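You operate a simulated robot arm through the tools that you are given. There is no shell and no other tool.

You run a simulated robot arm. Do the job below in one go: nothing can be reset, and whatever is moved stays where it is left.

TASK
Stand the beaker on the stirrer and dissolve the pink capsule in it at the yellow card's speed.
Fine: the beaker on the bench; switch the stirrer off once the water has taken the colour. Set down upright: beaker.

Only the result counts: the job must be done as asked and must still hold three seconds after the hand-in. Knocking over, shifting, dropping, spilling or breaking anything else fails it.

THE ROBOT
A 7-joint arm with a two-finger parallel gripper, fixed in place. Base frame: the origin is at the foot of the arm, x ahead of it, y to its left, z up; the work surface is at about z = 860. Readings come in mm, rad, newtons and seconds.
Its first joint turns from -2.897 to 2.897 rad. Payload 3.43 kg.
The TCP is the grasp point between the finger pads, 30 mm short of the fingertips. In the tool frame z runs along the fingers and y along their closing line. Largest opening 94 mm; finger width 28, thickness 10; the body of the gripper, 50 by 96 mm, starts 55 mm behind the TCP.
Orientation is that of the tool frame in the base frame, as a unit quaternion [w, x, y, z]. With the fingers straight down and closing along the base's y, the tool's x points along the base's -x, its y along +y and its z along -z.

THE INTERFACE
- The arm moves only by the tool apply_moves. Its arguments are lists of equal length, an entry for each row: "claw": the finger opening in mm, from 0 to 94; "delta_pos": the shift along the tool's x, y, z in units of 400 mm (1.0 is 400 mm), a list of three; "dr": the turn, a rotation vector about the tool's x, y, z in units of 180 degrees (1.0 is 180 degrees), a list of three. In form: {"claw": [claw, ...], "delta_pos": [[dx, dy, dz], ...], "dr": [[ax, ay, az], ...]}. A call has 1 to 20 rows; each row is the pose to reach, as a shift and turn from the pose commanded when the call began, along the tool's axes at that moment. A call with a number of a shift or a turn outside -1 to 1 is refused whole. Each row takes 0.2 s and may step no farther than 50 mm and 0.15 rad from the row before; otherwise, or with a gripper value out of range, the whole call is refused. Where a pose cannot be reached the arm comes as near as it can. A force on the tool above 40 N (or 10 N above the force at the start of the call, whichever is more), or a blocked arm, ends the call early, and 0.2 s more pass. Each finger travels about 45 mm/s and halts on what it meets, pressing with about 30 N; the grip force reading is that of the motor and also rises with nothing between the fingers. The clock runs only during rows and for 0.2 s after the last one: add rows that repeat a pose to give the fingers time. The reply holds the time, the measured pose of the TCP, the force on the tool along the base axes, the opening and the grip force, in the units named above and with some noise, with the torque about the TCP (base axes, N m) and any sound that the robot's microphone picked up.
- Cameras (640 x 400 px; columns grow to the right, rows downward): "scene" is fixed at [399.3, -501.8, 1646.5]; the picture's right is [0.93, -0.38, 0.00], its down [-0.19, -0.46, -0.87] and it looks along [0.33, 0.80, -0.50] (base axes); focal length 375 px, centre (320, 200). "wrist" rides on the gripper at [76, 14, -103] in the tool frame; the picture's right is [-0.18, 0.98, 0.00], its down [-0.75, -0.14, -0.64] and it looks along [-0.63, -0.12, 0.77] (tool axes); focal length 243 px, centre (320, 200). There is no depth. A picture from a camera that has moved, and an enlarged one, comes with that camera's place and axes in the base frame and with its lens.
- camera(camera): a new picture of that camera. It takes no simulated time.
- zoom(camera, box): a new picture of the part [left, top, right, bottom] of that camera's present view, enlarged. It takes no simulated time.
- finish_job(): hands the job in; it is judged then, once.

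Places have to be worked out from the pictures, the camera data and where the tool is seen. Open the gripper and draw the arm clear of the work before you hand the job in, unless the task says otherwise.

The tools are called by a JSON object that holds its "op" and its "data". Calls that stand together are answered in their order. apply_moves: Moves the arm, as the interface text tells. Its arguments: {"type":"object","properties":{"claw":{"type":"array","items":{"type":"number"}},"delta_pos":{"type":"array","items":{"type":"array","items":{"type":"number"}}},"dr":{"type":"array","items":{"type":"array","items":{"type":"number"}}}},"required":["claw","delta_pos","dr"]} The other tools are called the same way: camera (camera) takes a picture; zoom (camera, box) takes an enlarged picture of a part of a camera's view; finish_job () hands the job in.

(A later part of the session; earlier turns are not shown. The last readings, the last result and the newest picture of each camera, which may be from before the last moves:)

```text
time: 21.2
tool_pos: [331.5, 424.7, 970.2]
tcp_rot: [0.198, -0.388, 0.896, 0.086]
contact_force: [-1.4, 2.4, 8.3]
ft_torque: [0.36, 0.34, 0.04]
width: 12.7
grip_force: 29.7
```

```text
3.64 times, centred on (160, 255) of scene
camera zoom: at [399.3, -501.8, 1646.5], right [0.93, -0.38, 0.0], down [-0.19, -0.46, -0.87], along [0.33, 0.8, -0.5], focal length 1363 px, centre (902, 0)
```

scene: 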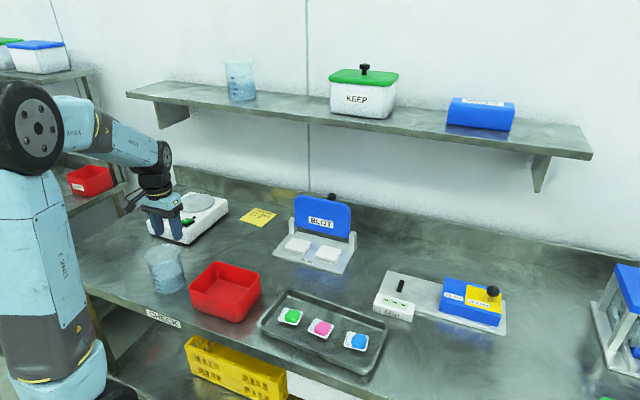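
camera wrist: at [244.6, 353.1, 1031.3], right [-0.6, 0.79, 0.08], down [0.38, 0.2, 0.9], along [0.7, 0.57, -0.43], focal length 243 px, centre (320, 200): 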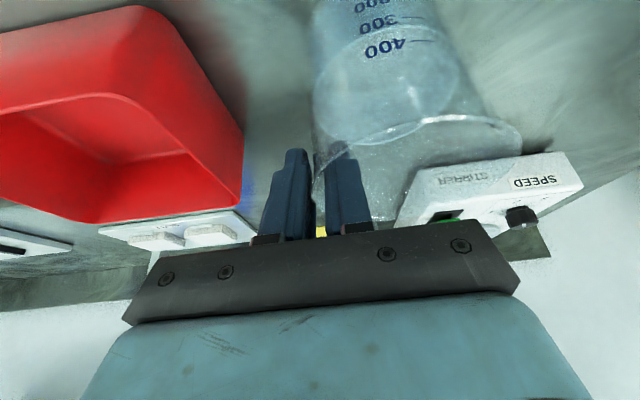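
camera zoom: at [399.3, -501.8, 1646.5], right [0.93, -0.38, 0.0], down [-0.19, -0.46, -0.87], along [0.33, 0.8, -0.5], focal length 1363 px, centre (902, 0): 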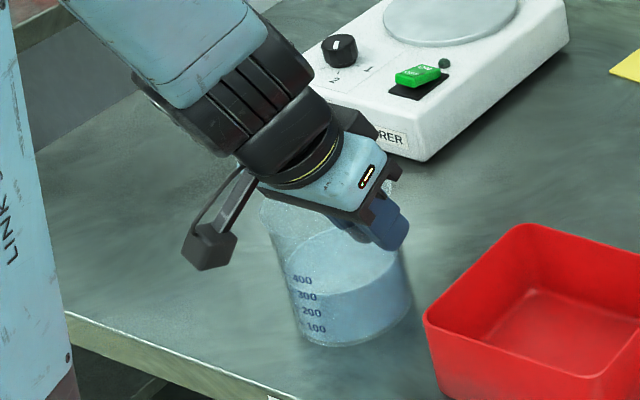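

Grip holds at 12.7 mm (wall plus lip). I lift 25 mm slowly and check whether the beaker hangs steady and near upright.

{"op": "apply_moves", "data": {"claw": [0, 0, 0, 0, 0, 0], "delta_pos": [[-0.0053, 0, -0.0113], [-0.0106, 0, -0.0227], [-0.0158, 0, -0.034], [-0.0211, 0, -0.0453], [-0.0264, 0, -0.0566], [-0.0264, 0, -0.0566]], "dr": [[0, 0, 0], [0, 0, 0], [0, 0, 0], [0, 0, 0], [0, 0, 0], [0, 0, 0]]}}

{"op": "camera", "data": {"camera": "wrist"}}

{"op": "zoom", "data": {"camera": "scene", "box": [110, 200, 210, 310]}}

```text
time: 22.6
tool_pos: [329.9, 425.8, 994.8]
tcp_rot: [0.198, -0.387, 0.896, 0.086]
contact_force: [0.1, 0.5, -6.8]
ft_torque: [-0.17, -0.16, 0.0]
width: 10.9
grip_force: 30.1
```

```text
taken
camera wrist: at [243.8, 353.3, 1055.4], right [-0.6, 0.79, 0.08], down [0.39, 0.2, 0.9], along [0.7, 0.57, -0.43], focal length 243 px, centre (320, 200)
```

wrist: 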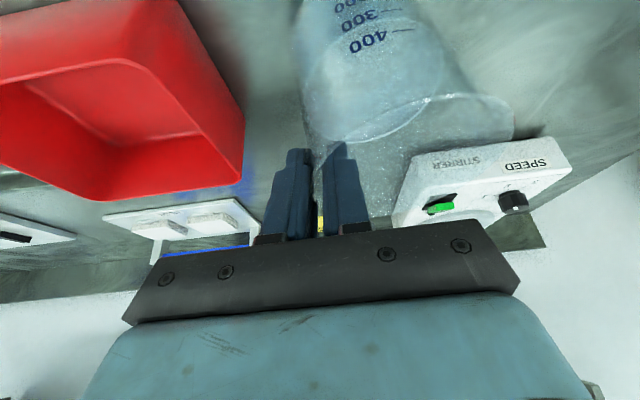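

```text
3.64 times, centred on (160, 255) of scene
camera zoom: at [399.3, -501.8, 1646.5], right [0.93, -0.38, 0.0], down [-0.19, -0.46, -0.87], along [0.33, 0.8, -0.5], focal length 1363 px, centre (902, 0)
```

zoom: 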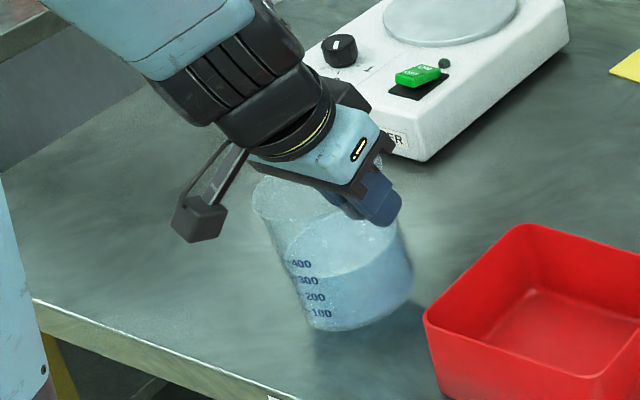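

The beaker hangs securely (6.8 N) but leans ~8° toward its free side. I roll the hand +8° about the bench normal to bring it upright, lifting a bit more.

{"op": "apply_moves", "data": {"claw": [0, 0, 0, 0, 0], "delta_pos": [[-0.0106, 0, -0.0227], [-0.0211, 0, -0.0453], [-0.0317, 0, -0.068], [-0.0317, 0, -0.068], [-0.0317, 0, -0.068]], "dr": [[-0.0101, 0, 0.0047], [-0.0202, 0, 0.0094], [-0.0303, 0, 0.0141], [-0.0403, 0, 0.0188], [-0.0403, 0, 0.0188]]}}

{"op": "camera", "data": {"camera": "wrist"}}

{"op": "zoom", "data": {"camera": "scene", "box": [110, 190, 210, 300]}}

```text
time: 23.8
tool_pos: [330.6, 426.1, 1025.1]
tcp_rot: [0.171, -0.373, 0.9, 0.149]
contact_force: [-0.3, -0.5, -6.2]
ft_torque: [-0.28, -0.24, -0.01]
width: 10.9
grip_force: 29.9
```

```text
taken
camera wrist: at [249.8, 348.3, 1087.5], right [-0.59, 0.78, 0.21], down [0.48, 0.12, 0.87], along [0.65, 0.61, -0.44], focal length 243 px, centre (320, 200)
```

wrist: 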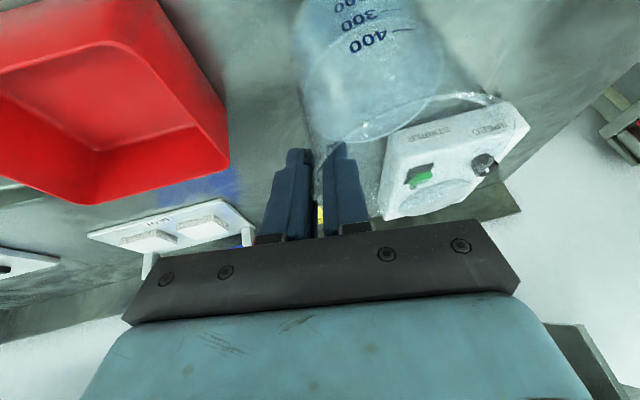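

```text
3.64 times, centred on (160, 245) of scene
camera zoom: at [399.3, -501.8, 1646.5], right [0.93, -0.38, 0.0], down [-0.19, -0.46, -0.87], along [0.33, 0.8, -0.5], focal length 1363 px, centre (902, 36)
```

zoom: 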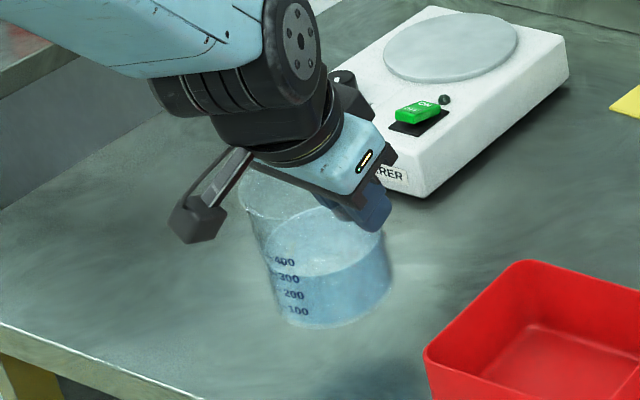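

Beaker is now within ~1° of upright. Plate centre works out at ≈(430, 810), z≈925; I lift to base ≈965 and carry it smoothly over the plate.

{"op": "apply_moves", "data": {"claw": [0, 0, 0, 0, 0, 0, 0, 0, 0, 0, 0, 0, 0, 0, 0, 0, 0, 0, 0, 0], "delta_pos": [[-0.0175, 0.0059, -0.0374], [-0.0349, 0.0117, -0.0749], [-0.0524, 0.0176, -0.1123], [-0.0675, 0.0249, -0.1041], [-0.1051, 0.0431, -0.0837], [-0.1578, 0.0685, -0.0551], [-0.218, 0.0977, -0.0224], [-0.2782, 0.1268, 0.0103], [-0.3384, 0.1559, 0.0429], [-0.3986, 0.185, 0.0756], [-0.4589, 0.2141, 0.1083], [-0.5191, 0.2432, 0.141], [-0.5793, 0.2723, 0.1737], [-0.6395, 0.3014, 0.2063], [-0.6997, 0.3306, 0.239], [-0.7524, 0.356, 0.2676], [-0.79, 0.3742, 0.288], [-0.8051, 0.3815, 0.2962], [-0.8051, 0.3815, 0.2962], [-0.8051, 0.3815, 0.2962]], "dr": [[0, 0, 0], [0, 0, 0], [0, 0, 0], [0, 0, 0], [0, 0, 0], [0, 0, 0], [0, 0, 0], [0, 0, 0], [0, 0, 0], [0, 0, 0], [0, 0, 0], [0, 0, 0], [0, 0, 0], [0, 0, 0], [0, 0, 0], [0, 0, 0], [0, 0, 0], [0, 0, 0], [0, 0, 0], [0, 0, 0]]}}

{"op": "camera", "data": {"camera": "wrist"}}

{"op": "zoom", "data": {"camera": "scene", "box": [130, 90, 270, 250]}}

{"op": "camera", "data": {"camera": "scene"}}

```text
time: 28.0
tool_pos: [457.0, 776.2, 1076.0]
tcp_rot: [0.171, -0.373, 0.9, 0.148]
contact_force: [0.6, 0.2, -6.6]
ft_torque: [-0.23, -0.2, -0.05]
width: 11.0
grip_force: 30.3
```

```text
taken
camera wrist: at [376.7, 698.1, 1137.9], right [-0.59, 0.78, 0.21], down [0.48, 0.12, 0.87], along [0.65, 0.61, -0.44], focal length 243 px, centre (320, 200)
```

wrist: 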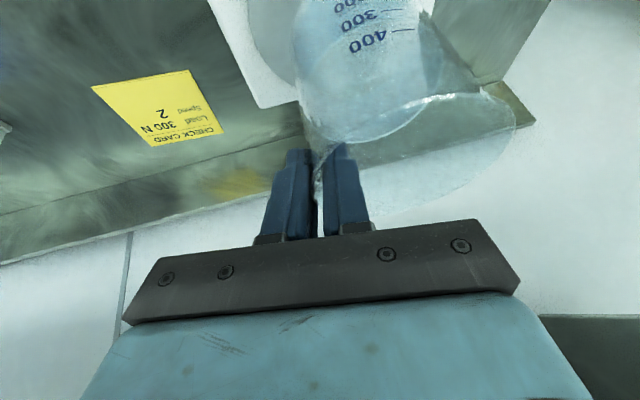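

```text
2.50 times, centred on (200, 170) of scene
camera zoom: at [399.3, -501.8, 1646.5], right [0.93, -0.38, 0.0], down [-0.19, -0.46, -0.87], along [0.33, 0.8, -0.5], focal length 937 px, centre (620, 275)
```

zoom: 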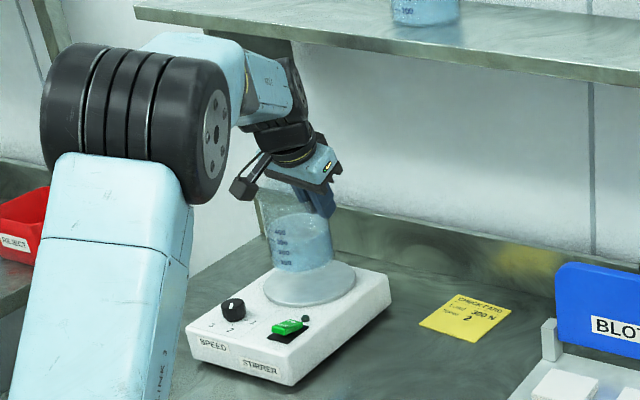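

```text
taken
```

scene: 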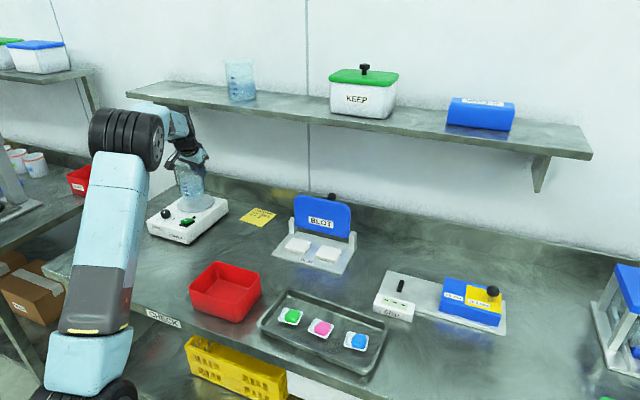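

Beaker hangs above the plate. I zoom to check its horizontal alignment.

{"op": "zoom", "data": {"camera": "scene", "box": [150, 155, 240, 240]}}

{"op": "zoom", "data": {"camera": "wrist", "box": [200, 0, 540, 210]}}

```text
4.71 times, centred on (195, 198) of scene
camera zoom: at [399.3, -501.8, 1646.5], right [0.93, -0.38, 0.0], down [-0.19, -0.46, -0.87], along [0.33, 0.8, -0.5], focal length 1764 px, centre (908, 212)
```

zoom: 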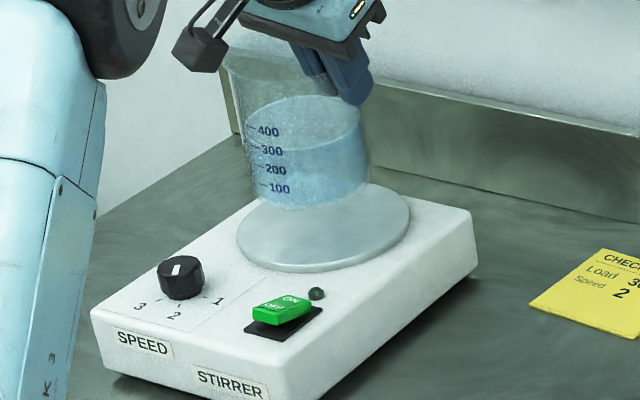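

```text
1.88 times, centred on (370, 105) of wrist
camera zoom: at [376.7, 698.1, 1137.9], right [-0.59, 0.78, 0.21], down [0.48, 0.12, 0.87], along [0.65, 0.61, -0.44], focal length 457 px, centre (226, 379)
```

zoom: 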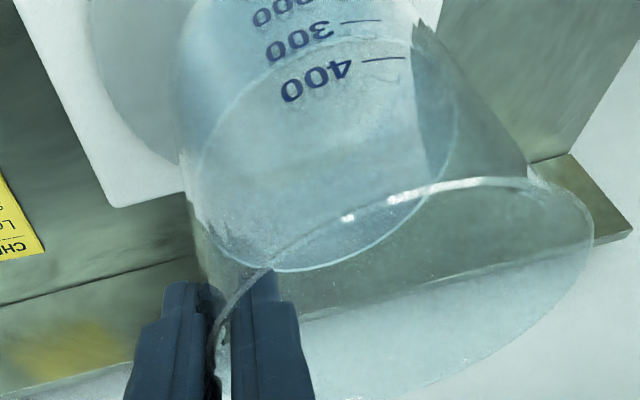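

Lowered by ~40 mm the base would land within ~3 mm of the plate centre, and its edges match vertical. I lower toward the plate, stopping shortly before contact.

{"op": "apply_moves", "data": {"claw": [0, 0, 0, 0, 0], "delta_pos": [[0.0105, -0.0035, 0.0225], [0.021, -0.007, 0.0449], [0.0293, -0.0099, 0.0629], [0.0356, -0.012, 0.0763], [0.0356, -0.012, 0.0763]], "dr": [[0, 0, 0], [0, 0, 0], [0, 0, 0], [0, 0, 0], [0, 0, 0]]}}

{"op": "zoom", "data": {"camera": "scene", "box": [150, 155, 240, 240]}}

```text
time: 29.2
tool_pos: [458.3, 775.3, 1041.3]
tcp_rot: [0.171, -0.373, 0.9, 0.149]
contact_force: [-0.5, -0.3, -6.3]
ft_torque: [-0.2, -0.25, 0.03]
width: 11.0
grip_force: 29.4
```

```text
4.71 times, centred on (195, 198) of scene
camera zoom: at [399.3, -501.8, 1646.5], right [0.93, -0.38, 0.0], down [-0.19, -0.46, -0.87], along [0.33, 0.8, -0.5], focal length 1764 px, centre (908, 212)
```

zoom: 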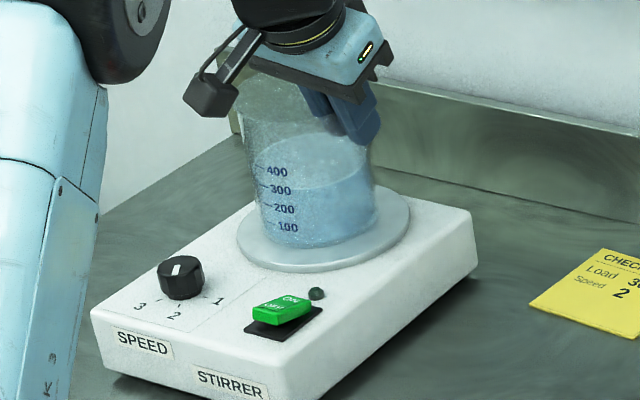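

Near contact. I lower in 1.5 mm steps watching the vertical force.

{"op": "apply_moves", "data": {"claw": [0, 0, 0, 0], "delta_pos": [[0.0016, -0.0005, 0.0034], [0.0031, -0.0011, 0.0067], [0.0047, -0.0016, 0.0101], [0.0047, -0.0016, 0.0101]], "dr": [[0, 0, 0], [0, 0, 0], [0, 0, 0], [0, 0, 0]]}}

```text
time: 30.2
tool_pos: [457.9, 775.4, 1038.9]
tcp_rot: [0.173, -0.372, 0.9, 0.15]
contact_force: [2.9, -1.9, 21.9]
ft_torque: [-0.56, 0.19, 0.07]
width: 11.0
grip_force: 30.0
```

Contact: +22 N upward. I relax 1.7 mm and open the fingers (to 50 mm).

{"op": "apply_moves", "data": {"claw": [0, 0], "delta_pos": [[-0.0018, 0.0006, -0.0038], [-0.0018, 0.0006, -0.0038]], "dr": [[0, 0, 0], [0, 0, 0]]}}

{"op": "zoom", "data": {"camera": "scene", "box": [150, 155, 240, 240]}}

```text
time: 30.8
tool_pos: [458.2, 776.1, 1039.0]
tcp_rot: [0.172, -0.372, 0.9, 0.15]
contact_force: [4.3, 4.7, 23.0]
ft_torque: [0.13, 0.02, -0.02]
width: 10.8
grip_force: 30.5
```

```text
4.71 times, centred on (195, 198) of scene
camera zoom: at [399.3, -501.8, 1646.5], right [0.93, -0.38, 0.0], down [-0.19, -0.46, -0.87], along [0.33, 0.8, -0.5], focal length 1764 px, centre (908, 212)
```

zoom: 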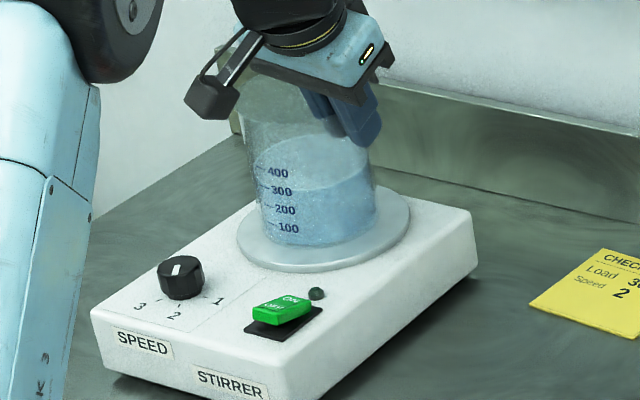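

Still 23 N, so I relax another 2 mm.

{"op": "apply_moves", "data": {"claw": [0, 0, 0], "delta_pos": [[-0.0021, 0.0007, -0.0045], [-0.0021, 0.0007, -0.0045], [-0.0021, 0.0007, -0.0045]], "dr": [[0, 0, 0], [0, 0, 0], [0, 0, 0]]}}

```text
time: 31.6
tool_pos: [457.6, 775.2, 1038.9]
tcp_rot: [0.172, -0.373, 0.9, 0.148]
contact_force: [3.6, 5.5, 14.8]
ft_torque: [0.25, -0.23, -0.07]
width: 10.9
grip_force: 30.1
```

Force dropping (15 N); I relax 1.5 mm more.

{"op": "apply_moves", "data": {"claw": [0, 0, 0], "delta_pos": [[-0.0016, 0.0005, -0.0034], [-0.0016, 0.0005, -0.0034], [-0.0016, 0.0005, -0.0034]], "dr": [[0, 0, 0], [0, 0, 0], [0, 0, 0]]}}

```text
time: 32.4
tool_pos: [458.6, 775.6, 1040.1]
tcp_rot: [0.17, -0.374, 0.9, 0.147]
contact_force: [-0.6, -0.6, -2.3]
ft_torque: [-0.34, -0.07, -0.01]
width: 10.9
grip_force: 30.2
```

The beaker's weight is mostly on the plate now. I open the fingers and check that it stands.

{"op": "apply_moves", "data": {"claw": [14, 22, 32, 42, 50, 50], "delta_pos": [[0, 0, 0], [0, 0, 0], [0, 0, 0], [0, 0, 0], [0, 0, 0], [0, 0, 0]], "dr": [[0, 0, 0], [0, 0, 0], [0, 0, 0], [0, 0, 0], [0, 0, 0], [0, 0, 0]]}}

{"op": "camera", "data": {"camera": "wrist"}}

{"op": "zoom", "data": {"camera": "scene", "box": [150, 155, 240, 240]}}

```text
time: 33.8
tool_pos: [457.8, 776.0, 1041.5]
tcp_rot: [0.171, -0.373, 0.9, 0.148]
contact_force: [0.7, -0.2, 0.1]
ft_torque: [0.03, 0.06, -0.01]
width: 49.9
grip_force: 0.0
```

```text
taken
camera wrist: at [377.4, 697.7, 1103.8], right [-0.59, 0.78, 0.21], down [0.48, 0.12, 0.87], along [0.66, 0.61, -0.44], focal length 243 px, centre (320, 200)
```

wrist: 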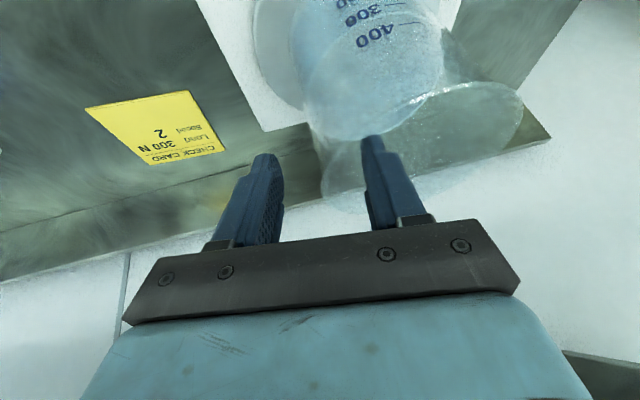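

```text
4.71 times, centred on (195, 198) of scene
camera zoom: at [399.3, -501.8, 1646.5], right [0.93, -0.38, 0.0], down [-0.19, -0.46, -0.87], along [0.33, 0.8, -0.5], focal length 1764 px, centre (908, 212)
```

zoom: 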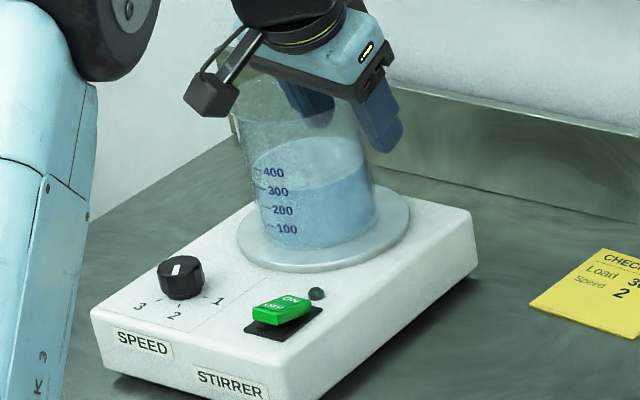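

Beaker stands upright and centred. I retract along the tool axis, keeping the inner finger clear of the wall.

{"op": "apply_moves", "data": {"claw": [50, 50, 50, 50, 50, 50], "delta_pos": [[0, 0.006, -0.05], [0, 0.0125, -0.1], [0, 0.019, -0.15], [0, 0.025, -0.2], [0, 0.028, -0.22], [0, 0.028, -0.22]], "dr": [[0, 0, 0], [0, 0, 0], [0, 0, 0], [0, 0, 0], [0, 0, 0], [0, 0, 0]]}}

{"op": "zoom", "data": {"camera": "scene", "box": [130, 80, 290, 250]}}

{"op": "camera", "data": {"camera": "wrist"}}

```text
time: 35.2
tool_pos: [432.4, 749.2, 1121.8]
tcp_rot: [0.171, -0.373, 0.9, 0.148]
contact_force: [0.1, 0.9, -0.3]
ft_torque: [-0.02, -0.01, -0.02]
width: 50.2
grip_force: 0.0
```

```text
2.35 times, centred on (210, 165) of scene
camera zoom: at [399.3, -501.8, 1646.5], right [0.93, -0.38, 0.0], down [-0.19, -0.46, -0.87], along [0.33, 0.8, -0.5], focal length 882 px, centre (579, 282)
```

zoom: 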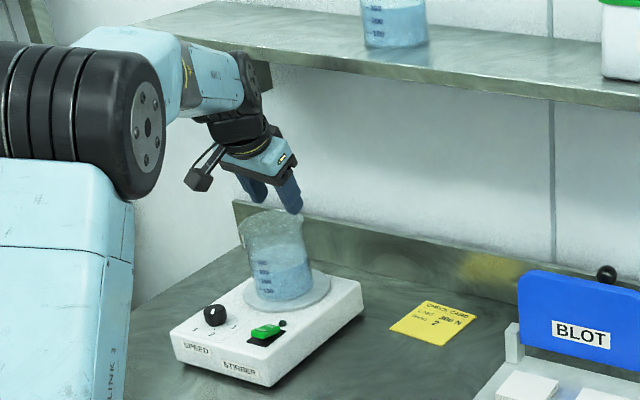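

```text
taken
camera wrist: at [352.0, 670.8, 1184.4], right [-0.59, 0.78, 0.21], down [0.48, 0.12, 0.87], along [0.65, 0.61, -0.44], focal length 243 px, centre (320, 200)
```

wrist: 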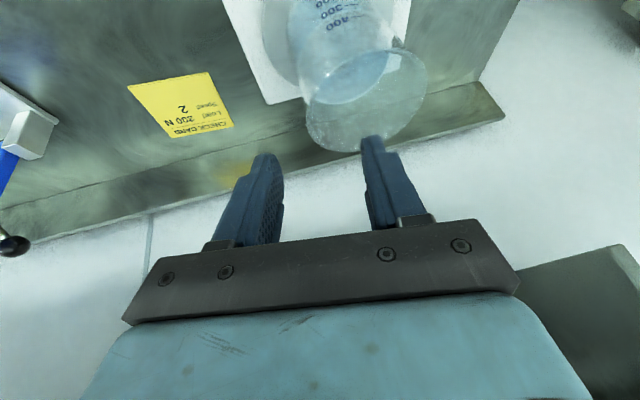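

Clear of the beaker. I back off toward the robot, undo the roll and then the tilt.

{"op": "apply_moves", "data": {"claw": [50, 50, 60, 60, 60, 60], "delta_pos": [[0.0907, 0, -0.0423], [0.1814, 0, -0.0846], [0.2721, 0, -0.127], [0.3628, 0, -0.1693], [0.4535, 0, -0.2116], [0.4535, 0, -0.2116]], "dr": [[0, 0, 0], [0.01, 0, -0.0047], [0.02, 0, -0.0094], [0.03, 0, -0.0141], [0.0403, 0, -0.0188], [0.0403, 0, -0.0188]]}}

{"op": "apply_moves", "data": {"claw": [60, 60, 60, 60], "delta_pos": [[0, 0, 0], [0, 0, 0], [0, 0, 0], [0, 0, 0]], "dr": [[0, 0.035, 0], [0, 0.07, 0], [0, 0.105, 0], [0, 0.1389, 0]]}}

{"op": "camera", "data": {"camera": "scene"}}

```text
time: 36.6
tool_pos: [294.2, 602.6, 1120.4]
tcp_rot: [0.199, -0.388, 0.896, 0.086]
contact_force: [0.0, 0.1, 0.9]
ft_torque: [0.01, -0.02, 0.02]
width: 60.1
grip_force: 0.0
```

```text
time: 37.6
tool_pos: [294.1, 602.2, 1121.5]
tcp_rot: [-0.001, -0.397, 0.918, 0.0]
contact_force: [-0.4, -0.1, 0.4]
ft_torque: [0.0, -0.01, -0.01]
width: 60.1
grip_force: 0.1
```

```text
taken
```

scene: 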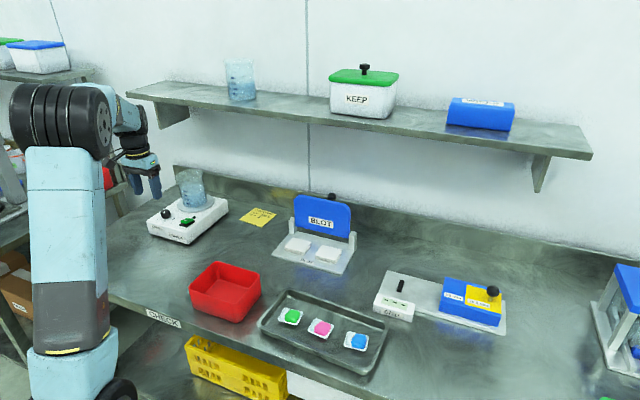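

Beaker upright on the stirrer. I travel to the tray above the pink capsule (two calls, about (655,118)).

{"op": "apply_moves", "data": {"claw": [60, 60, 60, 60, 60, 60, 60, 60], "delta_pos": [[0.0165, -0.0929, 0.005], [0.033, -0.1859, 0.01], [0.0495, -0.2788, 0.015], [0.066, -0.3718, 0.02], [0.0824, -0.4647, 0.025], [0.0989, -0.5576, 0.03], [0.1154, -0.6506, 0.035], [0.1319, -0.7435, 0.04]], "dr": [[0, 0, 0], [0, 0, 0], [0, 0, 0], [0, 0, 0], [0, 0, 0], [0, 0, 0], [0, 0, 0], [0, 0, 0]]}}

{"op": "apply_moves", "data": {"claw": [60, 60, 60, 60, 60, 60, 60, 60, 60], "delta_pos": [[0.0165, -0.0929, 0.015], [0.033, -0.1859, 0.03], [0.0495, -0.2788, 0.045], [0.066, -0.3718, 0.06], [0.0824, -0.4647, 0.075], [0.0989, -0.5576, 0.09], [0.1154, -0.6506, 0.105], [0.1319, -0.7435, 0.115], [0.1319, -0.7435, 0.115]], "dr": [[0, 0, 0], [0, 0, 0], [0, 0, 0], [0, 0, 0], [0, 0, 0], [0, 0, 0], [0, 0, 0], [0, 0, 0], [0, 0, 0]]}}

{"op": "camera", "data": {"camera": "wrist"}}

{"op": "zoom", "data": {"camera": "wrist", "box": [240, 40, 400, 140]}}

```text
time: 39.4
tool_pos: [474.9, 361.0, 1103.8]
tcp_rot: [-0.001, -0.397, 0.918, 0.0]
contact_force: [-0.6, 0.1, 0.1]
ft_torque: [-0.02, -0.04, 0.01]
width: 59.8
grip_force: 0.1
```

```text
time: 41.4
tool_pos: [657.3, 118.9, 1060.0]
tcp_rot: [0.0, -0.397, 0.918, 0.0]
contact_force: [0.3, -0.3, -0.3]
ft_torque: [0.01, 0.04, -0.01]
width: 60.0
grip_force: 0.0
```

```text
taken
camera wrist: at [595.1, 73.4, 1163.5], right [-0.59, 0.81, 0.0], down [0.62, 0.45, 0.64], along [0.52, 0.38, -0.77], focal length 243 px, centre (320, 200)
```

wrist: 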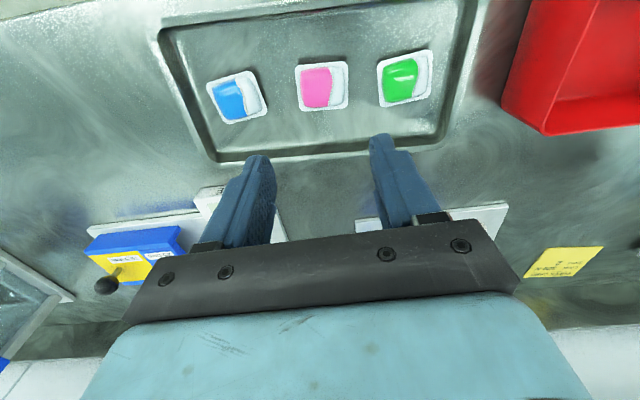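

```text
4.00 times, centred on (320, 90) of wrist
camera zoom: at [595.1, 73.4, 1163.5], right [-0.59, 0.81, 0.0], down [0.62, 0.45, 0.64], along [0.52, 0.38, -0.77], focal length 970 px, centre (320, 640)
```

zoom: 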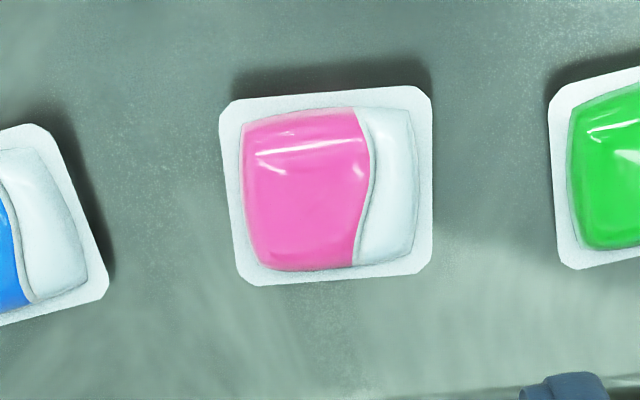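

The pink capsule is a ~57 × 49 mm pod centred ≈ (658,122), long side along azimuth 130°. I centre over it, turn the hand ~97° to grip across the short side, and check.

{"op": "apply_moves", "data": {"claw": [64, 68, 72, 72, 72, 72, 72, 72, 72, 72, 72, 72, 72], "delta_pos": [[-0.002, 0.001, 0.01], [-0.004, 0.003, 0.02], [-0.006, 0.004, 0.03], [-0.007, 0.0049, 0.04], [-0.007, 0.0049, 0.05], [-0.007, 0.0049, 0.06], [-0.007, 0.0049, 0.07], [-0.007, 0.0049, 0.08], [-0.007, 0.0049, 0.09], [-0.007, 0.0049, 0.1], [-0.007, 0.0049, 0.11], [-0.007, 0.0049, 0.12], [-0.007, 0.0049, 0.12]], "dr": [[0, 0, 0.0449], [0, 0, 0.0898], [0, 0, 0.1347], [0, 0, 0.1796], [0, 0, 0.2245], [0, 0, 0.2694], [0, 0, 0.3143], [0, 0, 0.3592], [0, 0, 0.4041], [0, 0, 0.449], [0, 0, 0.494], [0, 0, 0.5389], [0, 0, 0.5389]]}}

{"op": "camera", "data": {"camera": "wrist"}}

{"op": "zoom", "data": {"camera": "wrist", "box": [240, 50, 400, 150]}}

```text
time: 44.2
tool_pos: [657.7, 123.1, 1010.4]
tcp_rot: [0.0, 0.425, 0.905, 0.0]
contact_force: [0.1, -0.3, 0.2]
ft_torque: [0.0, 0.01, -0.03]
width: 71.9
grip_force: 0.1
```

```text
taken
camera wrist: at [619.8, 190.0, 1114.1], right [0.87, 0.49, 0.0], down [0.37, -0.67, 0.64], along [0.31, -0.56, -0.77], focal length 243 px, centre (320, 200)
```

wrist: 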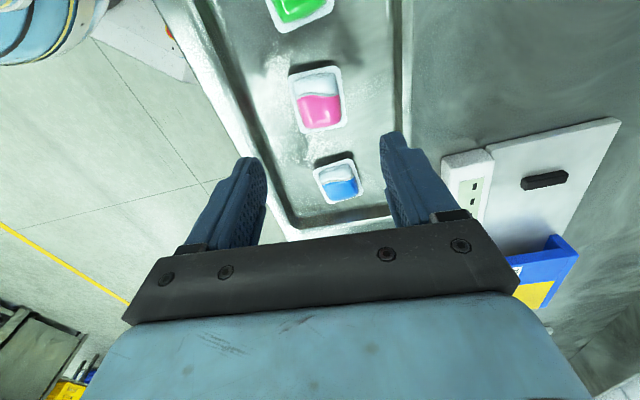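

```text
4.00 times, centred on (320, 100) of wrist
camera zoom: at [619.8, 190.0, 1114.1], right [0.87, 0.49, 0.0], down [0.37, -0.67, 0.64], along [0.31, -0.56, -0.77], focal length 970 px, centre (320, 600)
```

zoom: 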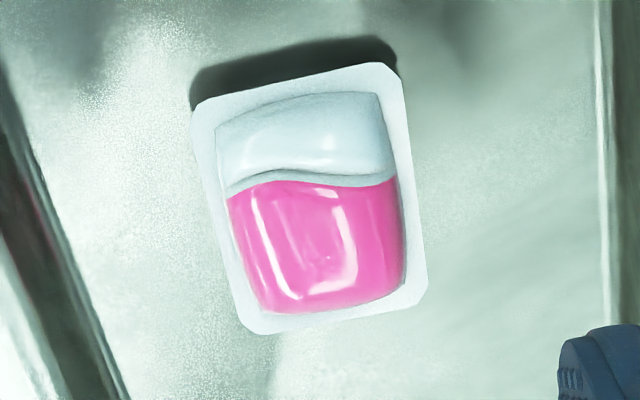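

Two views together put the pod's flange at z≈875, 2 mm toward -y of the tool. I correct and descend partway with a 66 mm opening.

{"op": "apply_moves", "data": {"claw": [66, 66, 66, 66, 66], "delta_pos": [[0, -0.005, 0.06], [0, -0.005, 0.12], [0, -0.005, 0.18], [0, -0.005, 0.23], [0, -0.005, 0.23]], "dr": [[0, 0, 0], [0, 0, 0], [0, 0, 0], [0, 0, 0], [0, 0, 0]]}}

{"op": "camera", "data": {"camera": "wrist"}}

{"op": "zoom", "data": {"camera": "scene", "box": [260, 270, 390, 370]}}

```text
time: 45.4
tool_pos: [656.1, 121.8, 919.3]
tcp_rot: [0.001, 0.424, 0.906, 0.0]
contact_force: [0.4, -0.5, -0.8]
ft_torque: [0.0, -0.03, 0.0]
width: 66.1
grip_force: 0.0
```

```text
taken
camera wrist: at [618.2, 188.6, 1023.0], right [0.87, 0.49, 0.0], down [0.37, -0.67, 0.64], along [0.31, -0.56, -0.77], focal length 243 px, centre (320, 200)
```

wrist: 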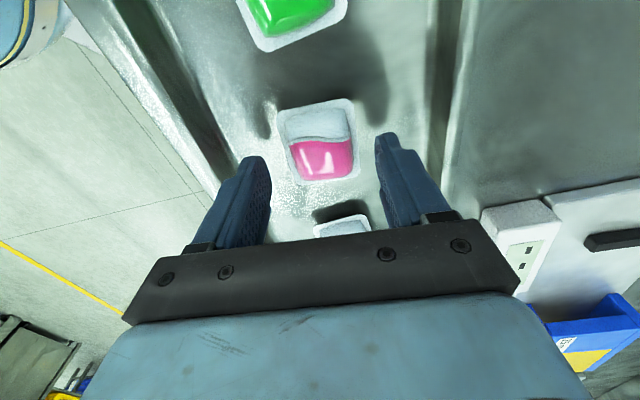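

```text
4.00 times, centred on (325, 320) of scene
camera zoom: at [399.3, -501.8, 1646.5], right [0.93, -0.38, 0.0], down [-0.19, -0.46, -0.87], along [0.33, 0.8, -0.5], focal length 1500 px, centre (300, -280)
```

zoom: 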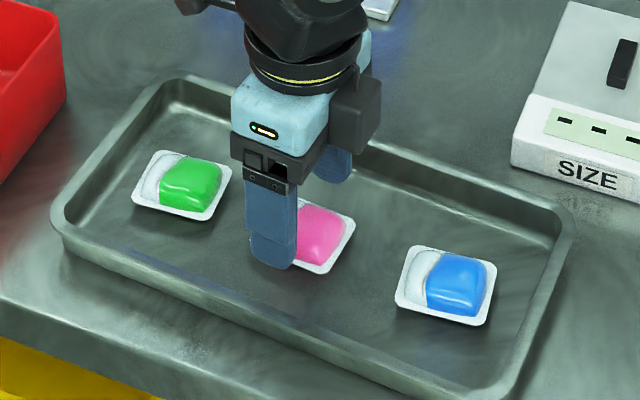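

The pod sits centred between the fingers. I lower the last 21 mm (tips ≈ z 868).

{"op": "apply_moves", "data": {"claw": [66, 66, 66, 66], "delta_pos": [[0, 0, 0.02], [0, 0, 0.04], [0, 0, 0.0525], [0, 0, 0.0525]], "dr": [[0, 0, 0], [0, 0, 0], [0, 0, 0], [0, 0, 0]]}}

{"op": "camera", "data": {"camera": "wrist"}}

{"op": "zoom", "data": {"camera": "scene", "box": [270, 290, 370, 360]}}

```text
time: 46.4
tool_pos: [655.5, 120.6, 899.4]
tcp_rot: [0.0, 0.424, 0.906, 0.0]
contact_force: [-0.1, -0.2, -0.7]
ft_torque: [0.02, 0.0, 0.0]
width: 65.9
grip_force: 0.1
```

```text
taken
camera wrist: at [618.0, 188.2, 1001.9], right [0.87, 0.49, 0.0], down [0.37, -0.67, 0.64], along [0.31, -0.56, -0.77], focal length 243 px, centre (320, 200)
```

wrist: 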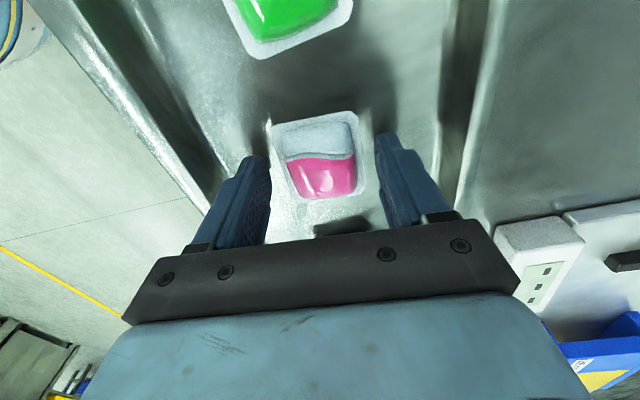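

```text
5.71 times, centred on (320, 325) of scene
camera zoom: at [399.3, -501.8, 1646.5], right [0.93, -0.38, 0.0], down [-0.19, -0.46, -0.87], along [0.33, 0.8, -0.5], focal length 2142 px, centre (320, -514)
```

zoom: 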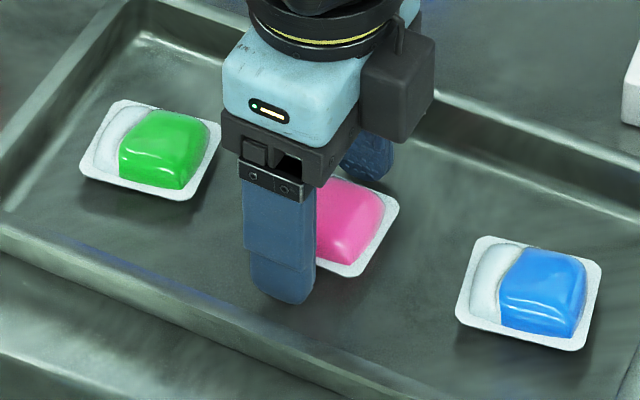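

Aligned. I close on the pod's short sides.

{"op": "apply_moves", "data": {"claw": [56, 48, 42, 38, 36, 36], "delta_pos": [[0, 0, 0], [0, 0, 0], [0, 0, 0], [0, 0, 0], [0, 0, 0], [0, 0, 0]], "dr": [[0, 0, 0], [0, 0, 0], [0, 0, 0], [0, 0, 0], [0, 0, 0], [0, 0, 0]]}}

{"op": "camera", "data": {"camera": "wrist"}}

```text
time: 47.8
tool_pos: [656.2, 121.0, 898.4]
tcp_rot: [0.0, 0.424, 0.905, 0.001]
contact_force: [0.5, 0.0, 1.0]
ft_torque: [0.02, 0.05, -0.01]
width: 41.0
grip_force: 30.1
```

```text
taken
camera wrist: at [618.0, 188.3, 1002.0], right [0.87, 0.49, 0.0], down [0.37, -0.67, 0.64], along [0.31, -0.56, -0.77], focal length 243 px, centre (320, 200)
```

wrist: 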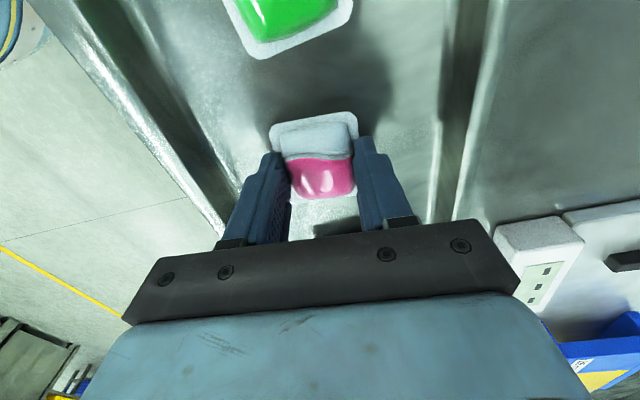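

Gripped at 41 mm (the pillow body) with 30 N. I lift 60 mm and look.

{"op": "apply_moves", "data": {"claw": [36, 36, 36, 36, 36], "delta_pos": [[0, 0, -0.03], [0, 0, -0.07], [0, 0, -0.11], [0, 0, -0.15], [0, 0, -0.15]], "dr": [[0, 0, 0], [0, 0, 0], [0, 0, 0], [0, 0, 0], [0, 0, 0]]}}

{"op": "zoom", "data": {"camera": "scene", "box": [260, 250, 390, 370]}}

{"op": "camera", "data": {"camera": "wrist"}}

```text
time: 49.0
tool_pos: [655.6, 120.7, 958.0]
tcp_rot: [0.0, 0.424, 0.906, 0.001]
contact_force: [0.7, 0.0, 0.1]
ft_torque: [-0.01, 0.0, 0.02]
width: 41.1
grip_force: 31.0
```

```text
3.33 times, centred on (325, 310) of scene
camera zoom: at [399.3, -501.8, 1646.5], right [0.93, -0.38, 0.0], down [-0.19, -0.46, -0.87], along [0.33, 0.8, -0.5], focal length 1250 px, centre (303, -167)
```

zoom: 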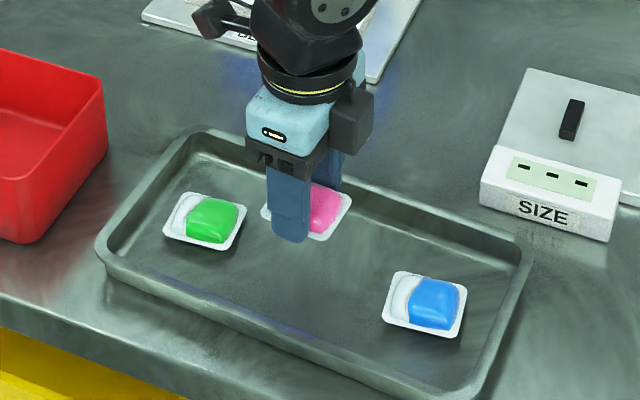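

```text
taken
camera wrist: at [619.1, 188.1, 1061.2], right [0.87, 0.49, 0.0], down [0.37, -0.67, 0.64], along [0.31, -0.56, -0.77], focal length 243 px, centre (320, 200)
```

wrist: 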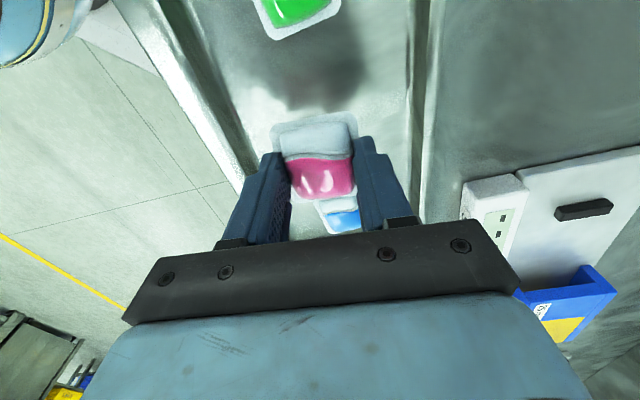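

Capsule held securely. I raise it and turn the hand back square to the bench.

{"op": "apply_moves", "data": {"claw": [36, 36, 36, 36, 36, 36, 36, 36, 36, 36, 36, 36], "delta_pos": [[0, 0, -0.034], [0, 0, -0.067], [0, 0, -0.1], [0, 0, -0.134], [0, 0, -0.167], [0, 0, -0.2], [0, 0, -0.234], [0, 0, -0.267], [0, 0, -0.3], [0, 0, -0.334], [0, 0, -0.367], [0, 0, -0.4]], "dr": [[0, 0, -0.0449], [0, 0, -0.0898], [0, 0, -0.1347], [0, 0, -0.1796], [0, 0, -0.2245], [0, 0, -0.2694], [0, 0, -0.3143], [0, 0, -0.3592], [0, 0, -0.4041], [0, 0, -0.449], [0, 0, -0.494], [0, 0, -0.5389]]}}

{"op": "apply_moves", "data": {"claw": [36, 36, 36, 36, 36, 36, 36, 36], "delta_pos": [[-0.0254, 0.0994, 0], [-0.0509, 0.1988, 0], [-0.0763, 0.2981, 0], [-0.1018, 0.3975, 0], [-0.1272, 0.4969, 0], [-0.1526, 0.5963, 0], [-0.1781, 0.6956, 0], [-0.2035, 0.795, 0]], "dr": [[0, 0, 0], [0, 0, 0], [0, 0, 0], [0, 0, 0], [0, 0, 0], [0, 0, 0], [0, 0, 0], [0, 0, 0]]}}

{"op": "apply_moves", "data": {"claw": [36, 36, 36, 36, 36, 36, 36, 36], "delta_pos": [[-0.0254, 0.0994, 0], [-0.0509, 0.1988, 0], [-0.0763, 0.2981, 0], [-0.1018, 0.3975, 0], [-0.1272, 0.4969, 0], [-0.1526, 0.5963, 0], [-0.1781, 0.6956, 0], [-0.2035, 0.795, 0]], "dr": [[0, 0, 0], [0, 0, 0], [0, 0, 0], [0, 0, 0], [0, 0, 0], [0, 0, 0], [0, 0, 0], [0, 0, 0]]}}

{"op": "camera", "data": {"camera": "wrist"}}

{"op": "camera", "data": {"camera": "scene"}}

```text
time: 51.6
tool_pos: [656.1, 120.7, 1119.0]
tcp_rot: [0.001, -0.398, 0.917, 0.0]
contact_force: [-0.7, -0.1, 0.7]
ft_torque: [0.02, 0.02, -0.01]
width: 41.3
grip_force: 29.8
```

```text
time: 53.4
tool_pos: [478.9, 396.3, 1116.4]
tcp_rot: [-0.001, -0.397, 0.918, 0.0]
contact_force: [-1.1, -0.8, -0.3]
ft_torque: [0.0, -0.01, 0.01]
width: 40.9
grip_force: 29.9
```

```text
time: 55.2
tool_pos: [302.5, 676.3, 1118.6]
tcp_rot: [0.0, -0.396, 0.918, 0.0]
contact_force: [0.0, -0.6, -0.2]
ft_torque: [0.01, 0.01, 0.0]
width: 41.1
grip_force: 30.4
```

```text
taken
camera wrist: at [240.1, 629.4, 1221.4], right [-0.59, 0.81, 0.0], down [0.62, 0.45, 0.64], along [0.52, 0.38, -0.77], focal length 243 px, centre (320, 200)
```

wrist: 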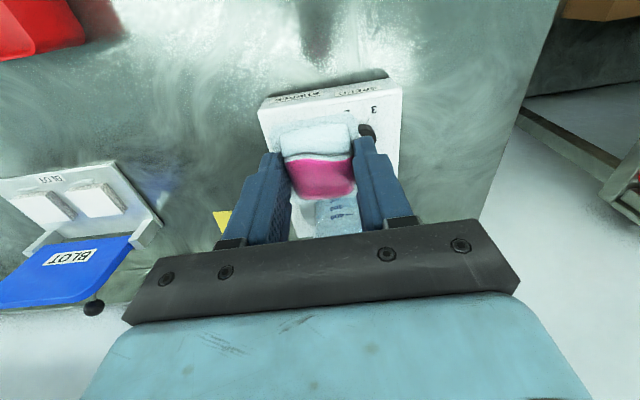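

```text
taken
```

scene: 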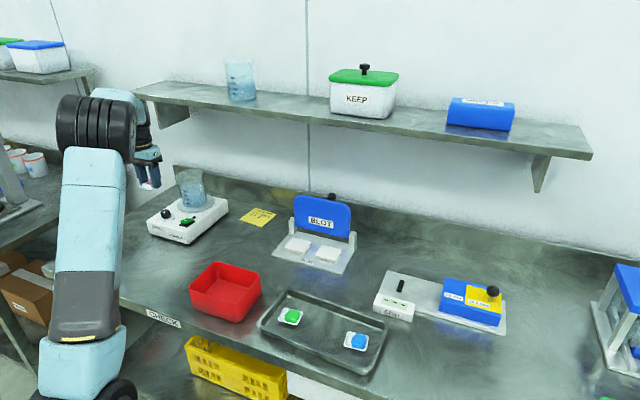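

Capsule is held at the stirrer's front. I zoom on the beaker for its exact centre before dropping.

{"op": "zoom", "data": {"camera": "scene", "box": [140, 155, 240, 250]}}

```text
4.21 times, centred on (190, 202) of scene
camera zoom: at [399.3, -501.8, 1646.5], right [0.93, -0.38, 0.0], down [-0.19, -0.46, -0.87], along [0.33, 0.8, -0.5], focal length 1578 px, centre (867, 190)
```

zoom: 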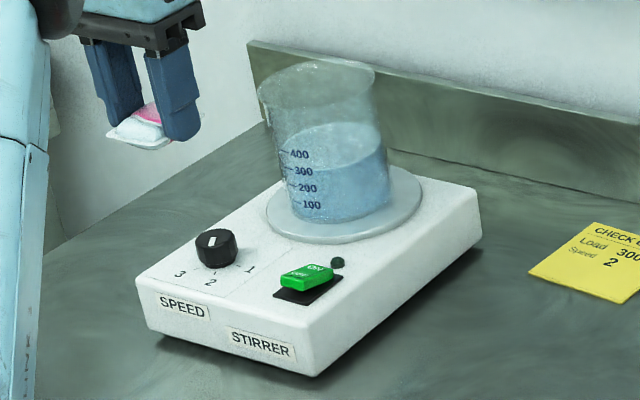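

Beaker centre ≈ (427.5, 812), rim z ≈ 1043. I tilt 25° back and move to a pre-drop point up the tool axis from the drop pose.

{"op": "apply_moves", "data": {"claw": [36, 36, 36, 36], "delta_pos": [[0, 0, 0], [0, 0, 0], [0, 0, 0], [0, 0, 0]], "dr": [[0, -0.035, 0], [0, -0.07, 0], [0, -0.105, 0], [0, -0.1389, 0]]}}

{"op": "apply_moves", "data": {"claw": [36, 36, 36, 36, 36, 36], "delta_pos": [[-0.0658, 0.001, 0.0228], [-0.1316, 0.002, 0.0455], [-0.1974, 0.003, 0.0683], [-0.2632, 0.004, 0.091], [-0.329, 0.0048, 0.1138], [-0.329, 0.0048, 0.1138]], "dr": [[0, 0, 0], [0, 0, 0], [0, 0, 0], [0, 0, 0], [0, 0, 0], [0, 0, 0]]}}

{"op": "camera", "data": {"camera": "wrist"}}

{"op": "zoom", "data": {"camera": "scene", "box": [130, 100, 250, 240]}}

```text
time: 56.2
tool_pos: [302.1, 674.6, 1118.2]
tcp_rot: [0.198, -0.388, 0.896, 0.086]
contact_force: [0.2, 0.4, 0.0]
ft_torque: [-0.01, 0.0, -0.04]
width: 41.3
grip_force: 30.5
```

```text
time: 57.6
tool_pos: [398.8, 777.7, 1132.4]
tcp_rot: [0.198, -0.388, 0.896, 0.086]
contact_force: [-0.6, 0.3, 0.5]
ft_torque: [-0.01, 0.0, 0.01]
width: 41.3
grip_force: 29.8
```

```text
taken
camera wrist: at [311.1, 705.1, 1193.8], right [-0.6, 0.79, 0.08], down [0.39, 0.2, 0.9], along [0.7, 0.57, -0.43], focal length 243 px, centre (320, 200)
```

wrist: 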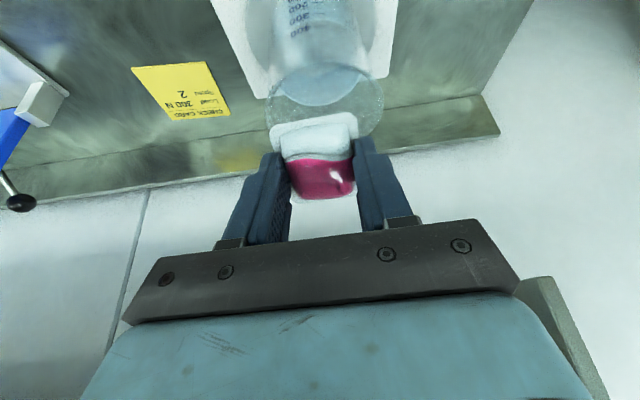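

```text
2.86 times, centred on (190, 170) of scene
camera zoom: at [399.3, -501.8, 1646.5], right [0.93, -0.38, 0.0], down [-0.19, -0.46, -0.87], along [0.33, 0.8, -0.5], focal length 1071 px, centre (691, 286)
```

zoom: 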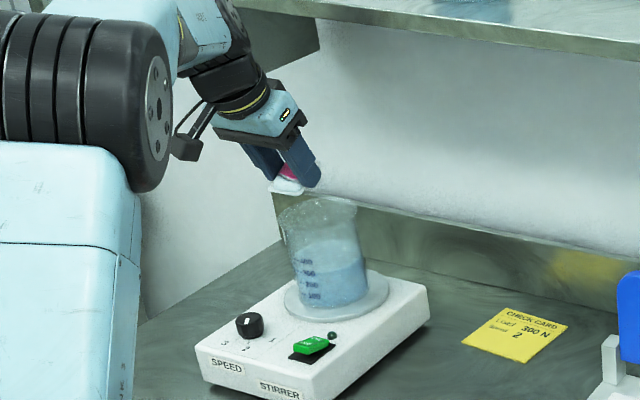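

I zoom the wrist view to check the beaker rim relative to the capsule.

{"op": "zoom", "data": {"camera": "wrist", "box": [230, 30, 420, 210]}}

```text
2.22 times, centred on (325, 120) of wrist
camera zoom: at [311.1, 705.1, 1193.8], right [-0.6, 0.79, 0.08], down [0.39, 0.2, 0.9], along [0.7, 0.57, -0.43], focal length 539 px, centre (309, 378)
```

zoom: 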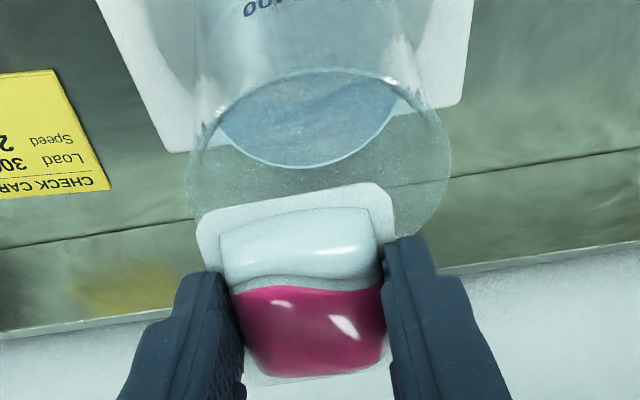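

The beaker is ~3 mm toward +y of the tool and slightly nearer than assumed. I descend 60% of the way along the axis with that correction and re-check.

{"op": "apply_moves", "data": {"claw": [36, 36, 36, 36], "delta_pos": [[0.002, 0.003, 0.041], [0.0045, 0.0055, 0.081], [0.0066, 0.0078, 0.1217], [0.0066, 0.0078, 0.1217]], "dr": [[0, 0, 0], [0, 0, 0], [0, 0, 0], [0, 0, 0]]}}

{"op": "zoom", "data": {"camera": "wrist", "box": [200, 30, 440, 210]}}

{"op": "zoom", "data": {"camera": "scene", "box": [150, 130, 240, 230]}}

```text
time: 58.6
tool_pos: [408.3, 792.5, 1086.9]
tcp_rot: [0.199, -0.387, 0.896, 0.086]
contact_force: [0.3, -0.5, -0.7]
ft_torque: [-0.01, 0.0, -0.01]
width: 41.2
grip_force: 29.8
```

```text
2.22 times, centred on (320, 120) of wrist
camera zoom: at [320.7, 720.3, 1147.8], right [-0.6, 0.79, 0.08], down [0.39, 0.2, 0.9], along [0.7, 0.57, -0.43], focal length 539 px, centre (320, 378)
```

zoom: 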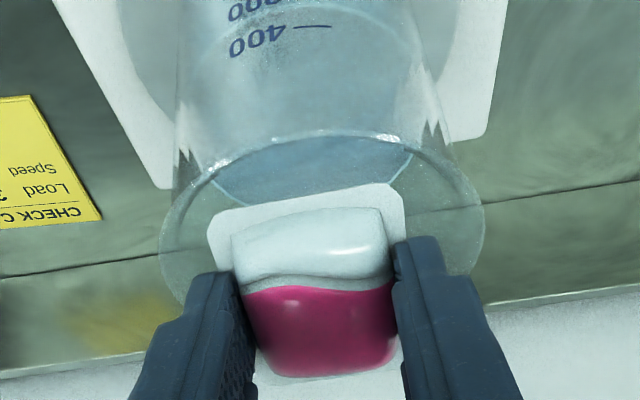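

```text
4.00 times, centred on (195, 180) of scene
camera zoom: at [399.3, -501.8, 1646.5], right [0.93, -0.38, 0.0], down [-0.19, -0.46, -0.87], along [0.33, 0.8, -0.5], focal length 1500 px, centre (820, 280)
```

zoom: 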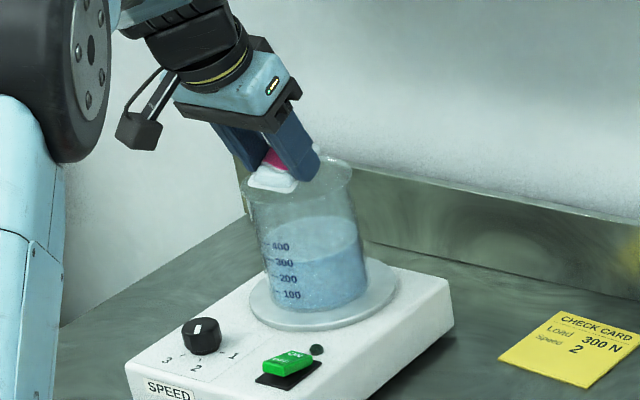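

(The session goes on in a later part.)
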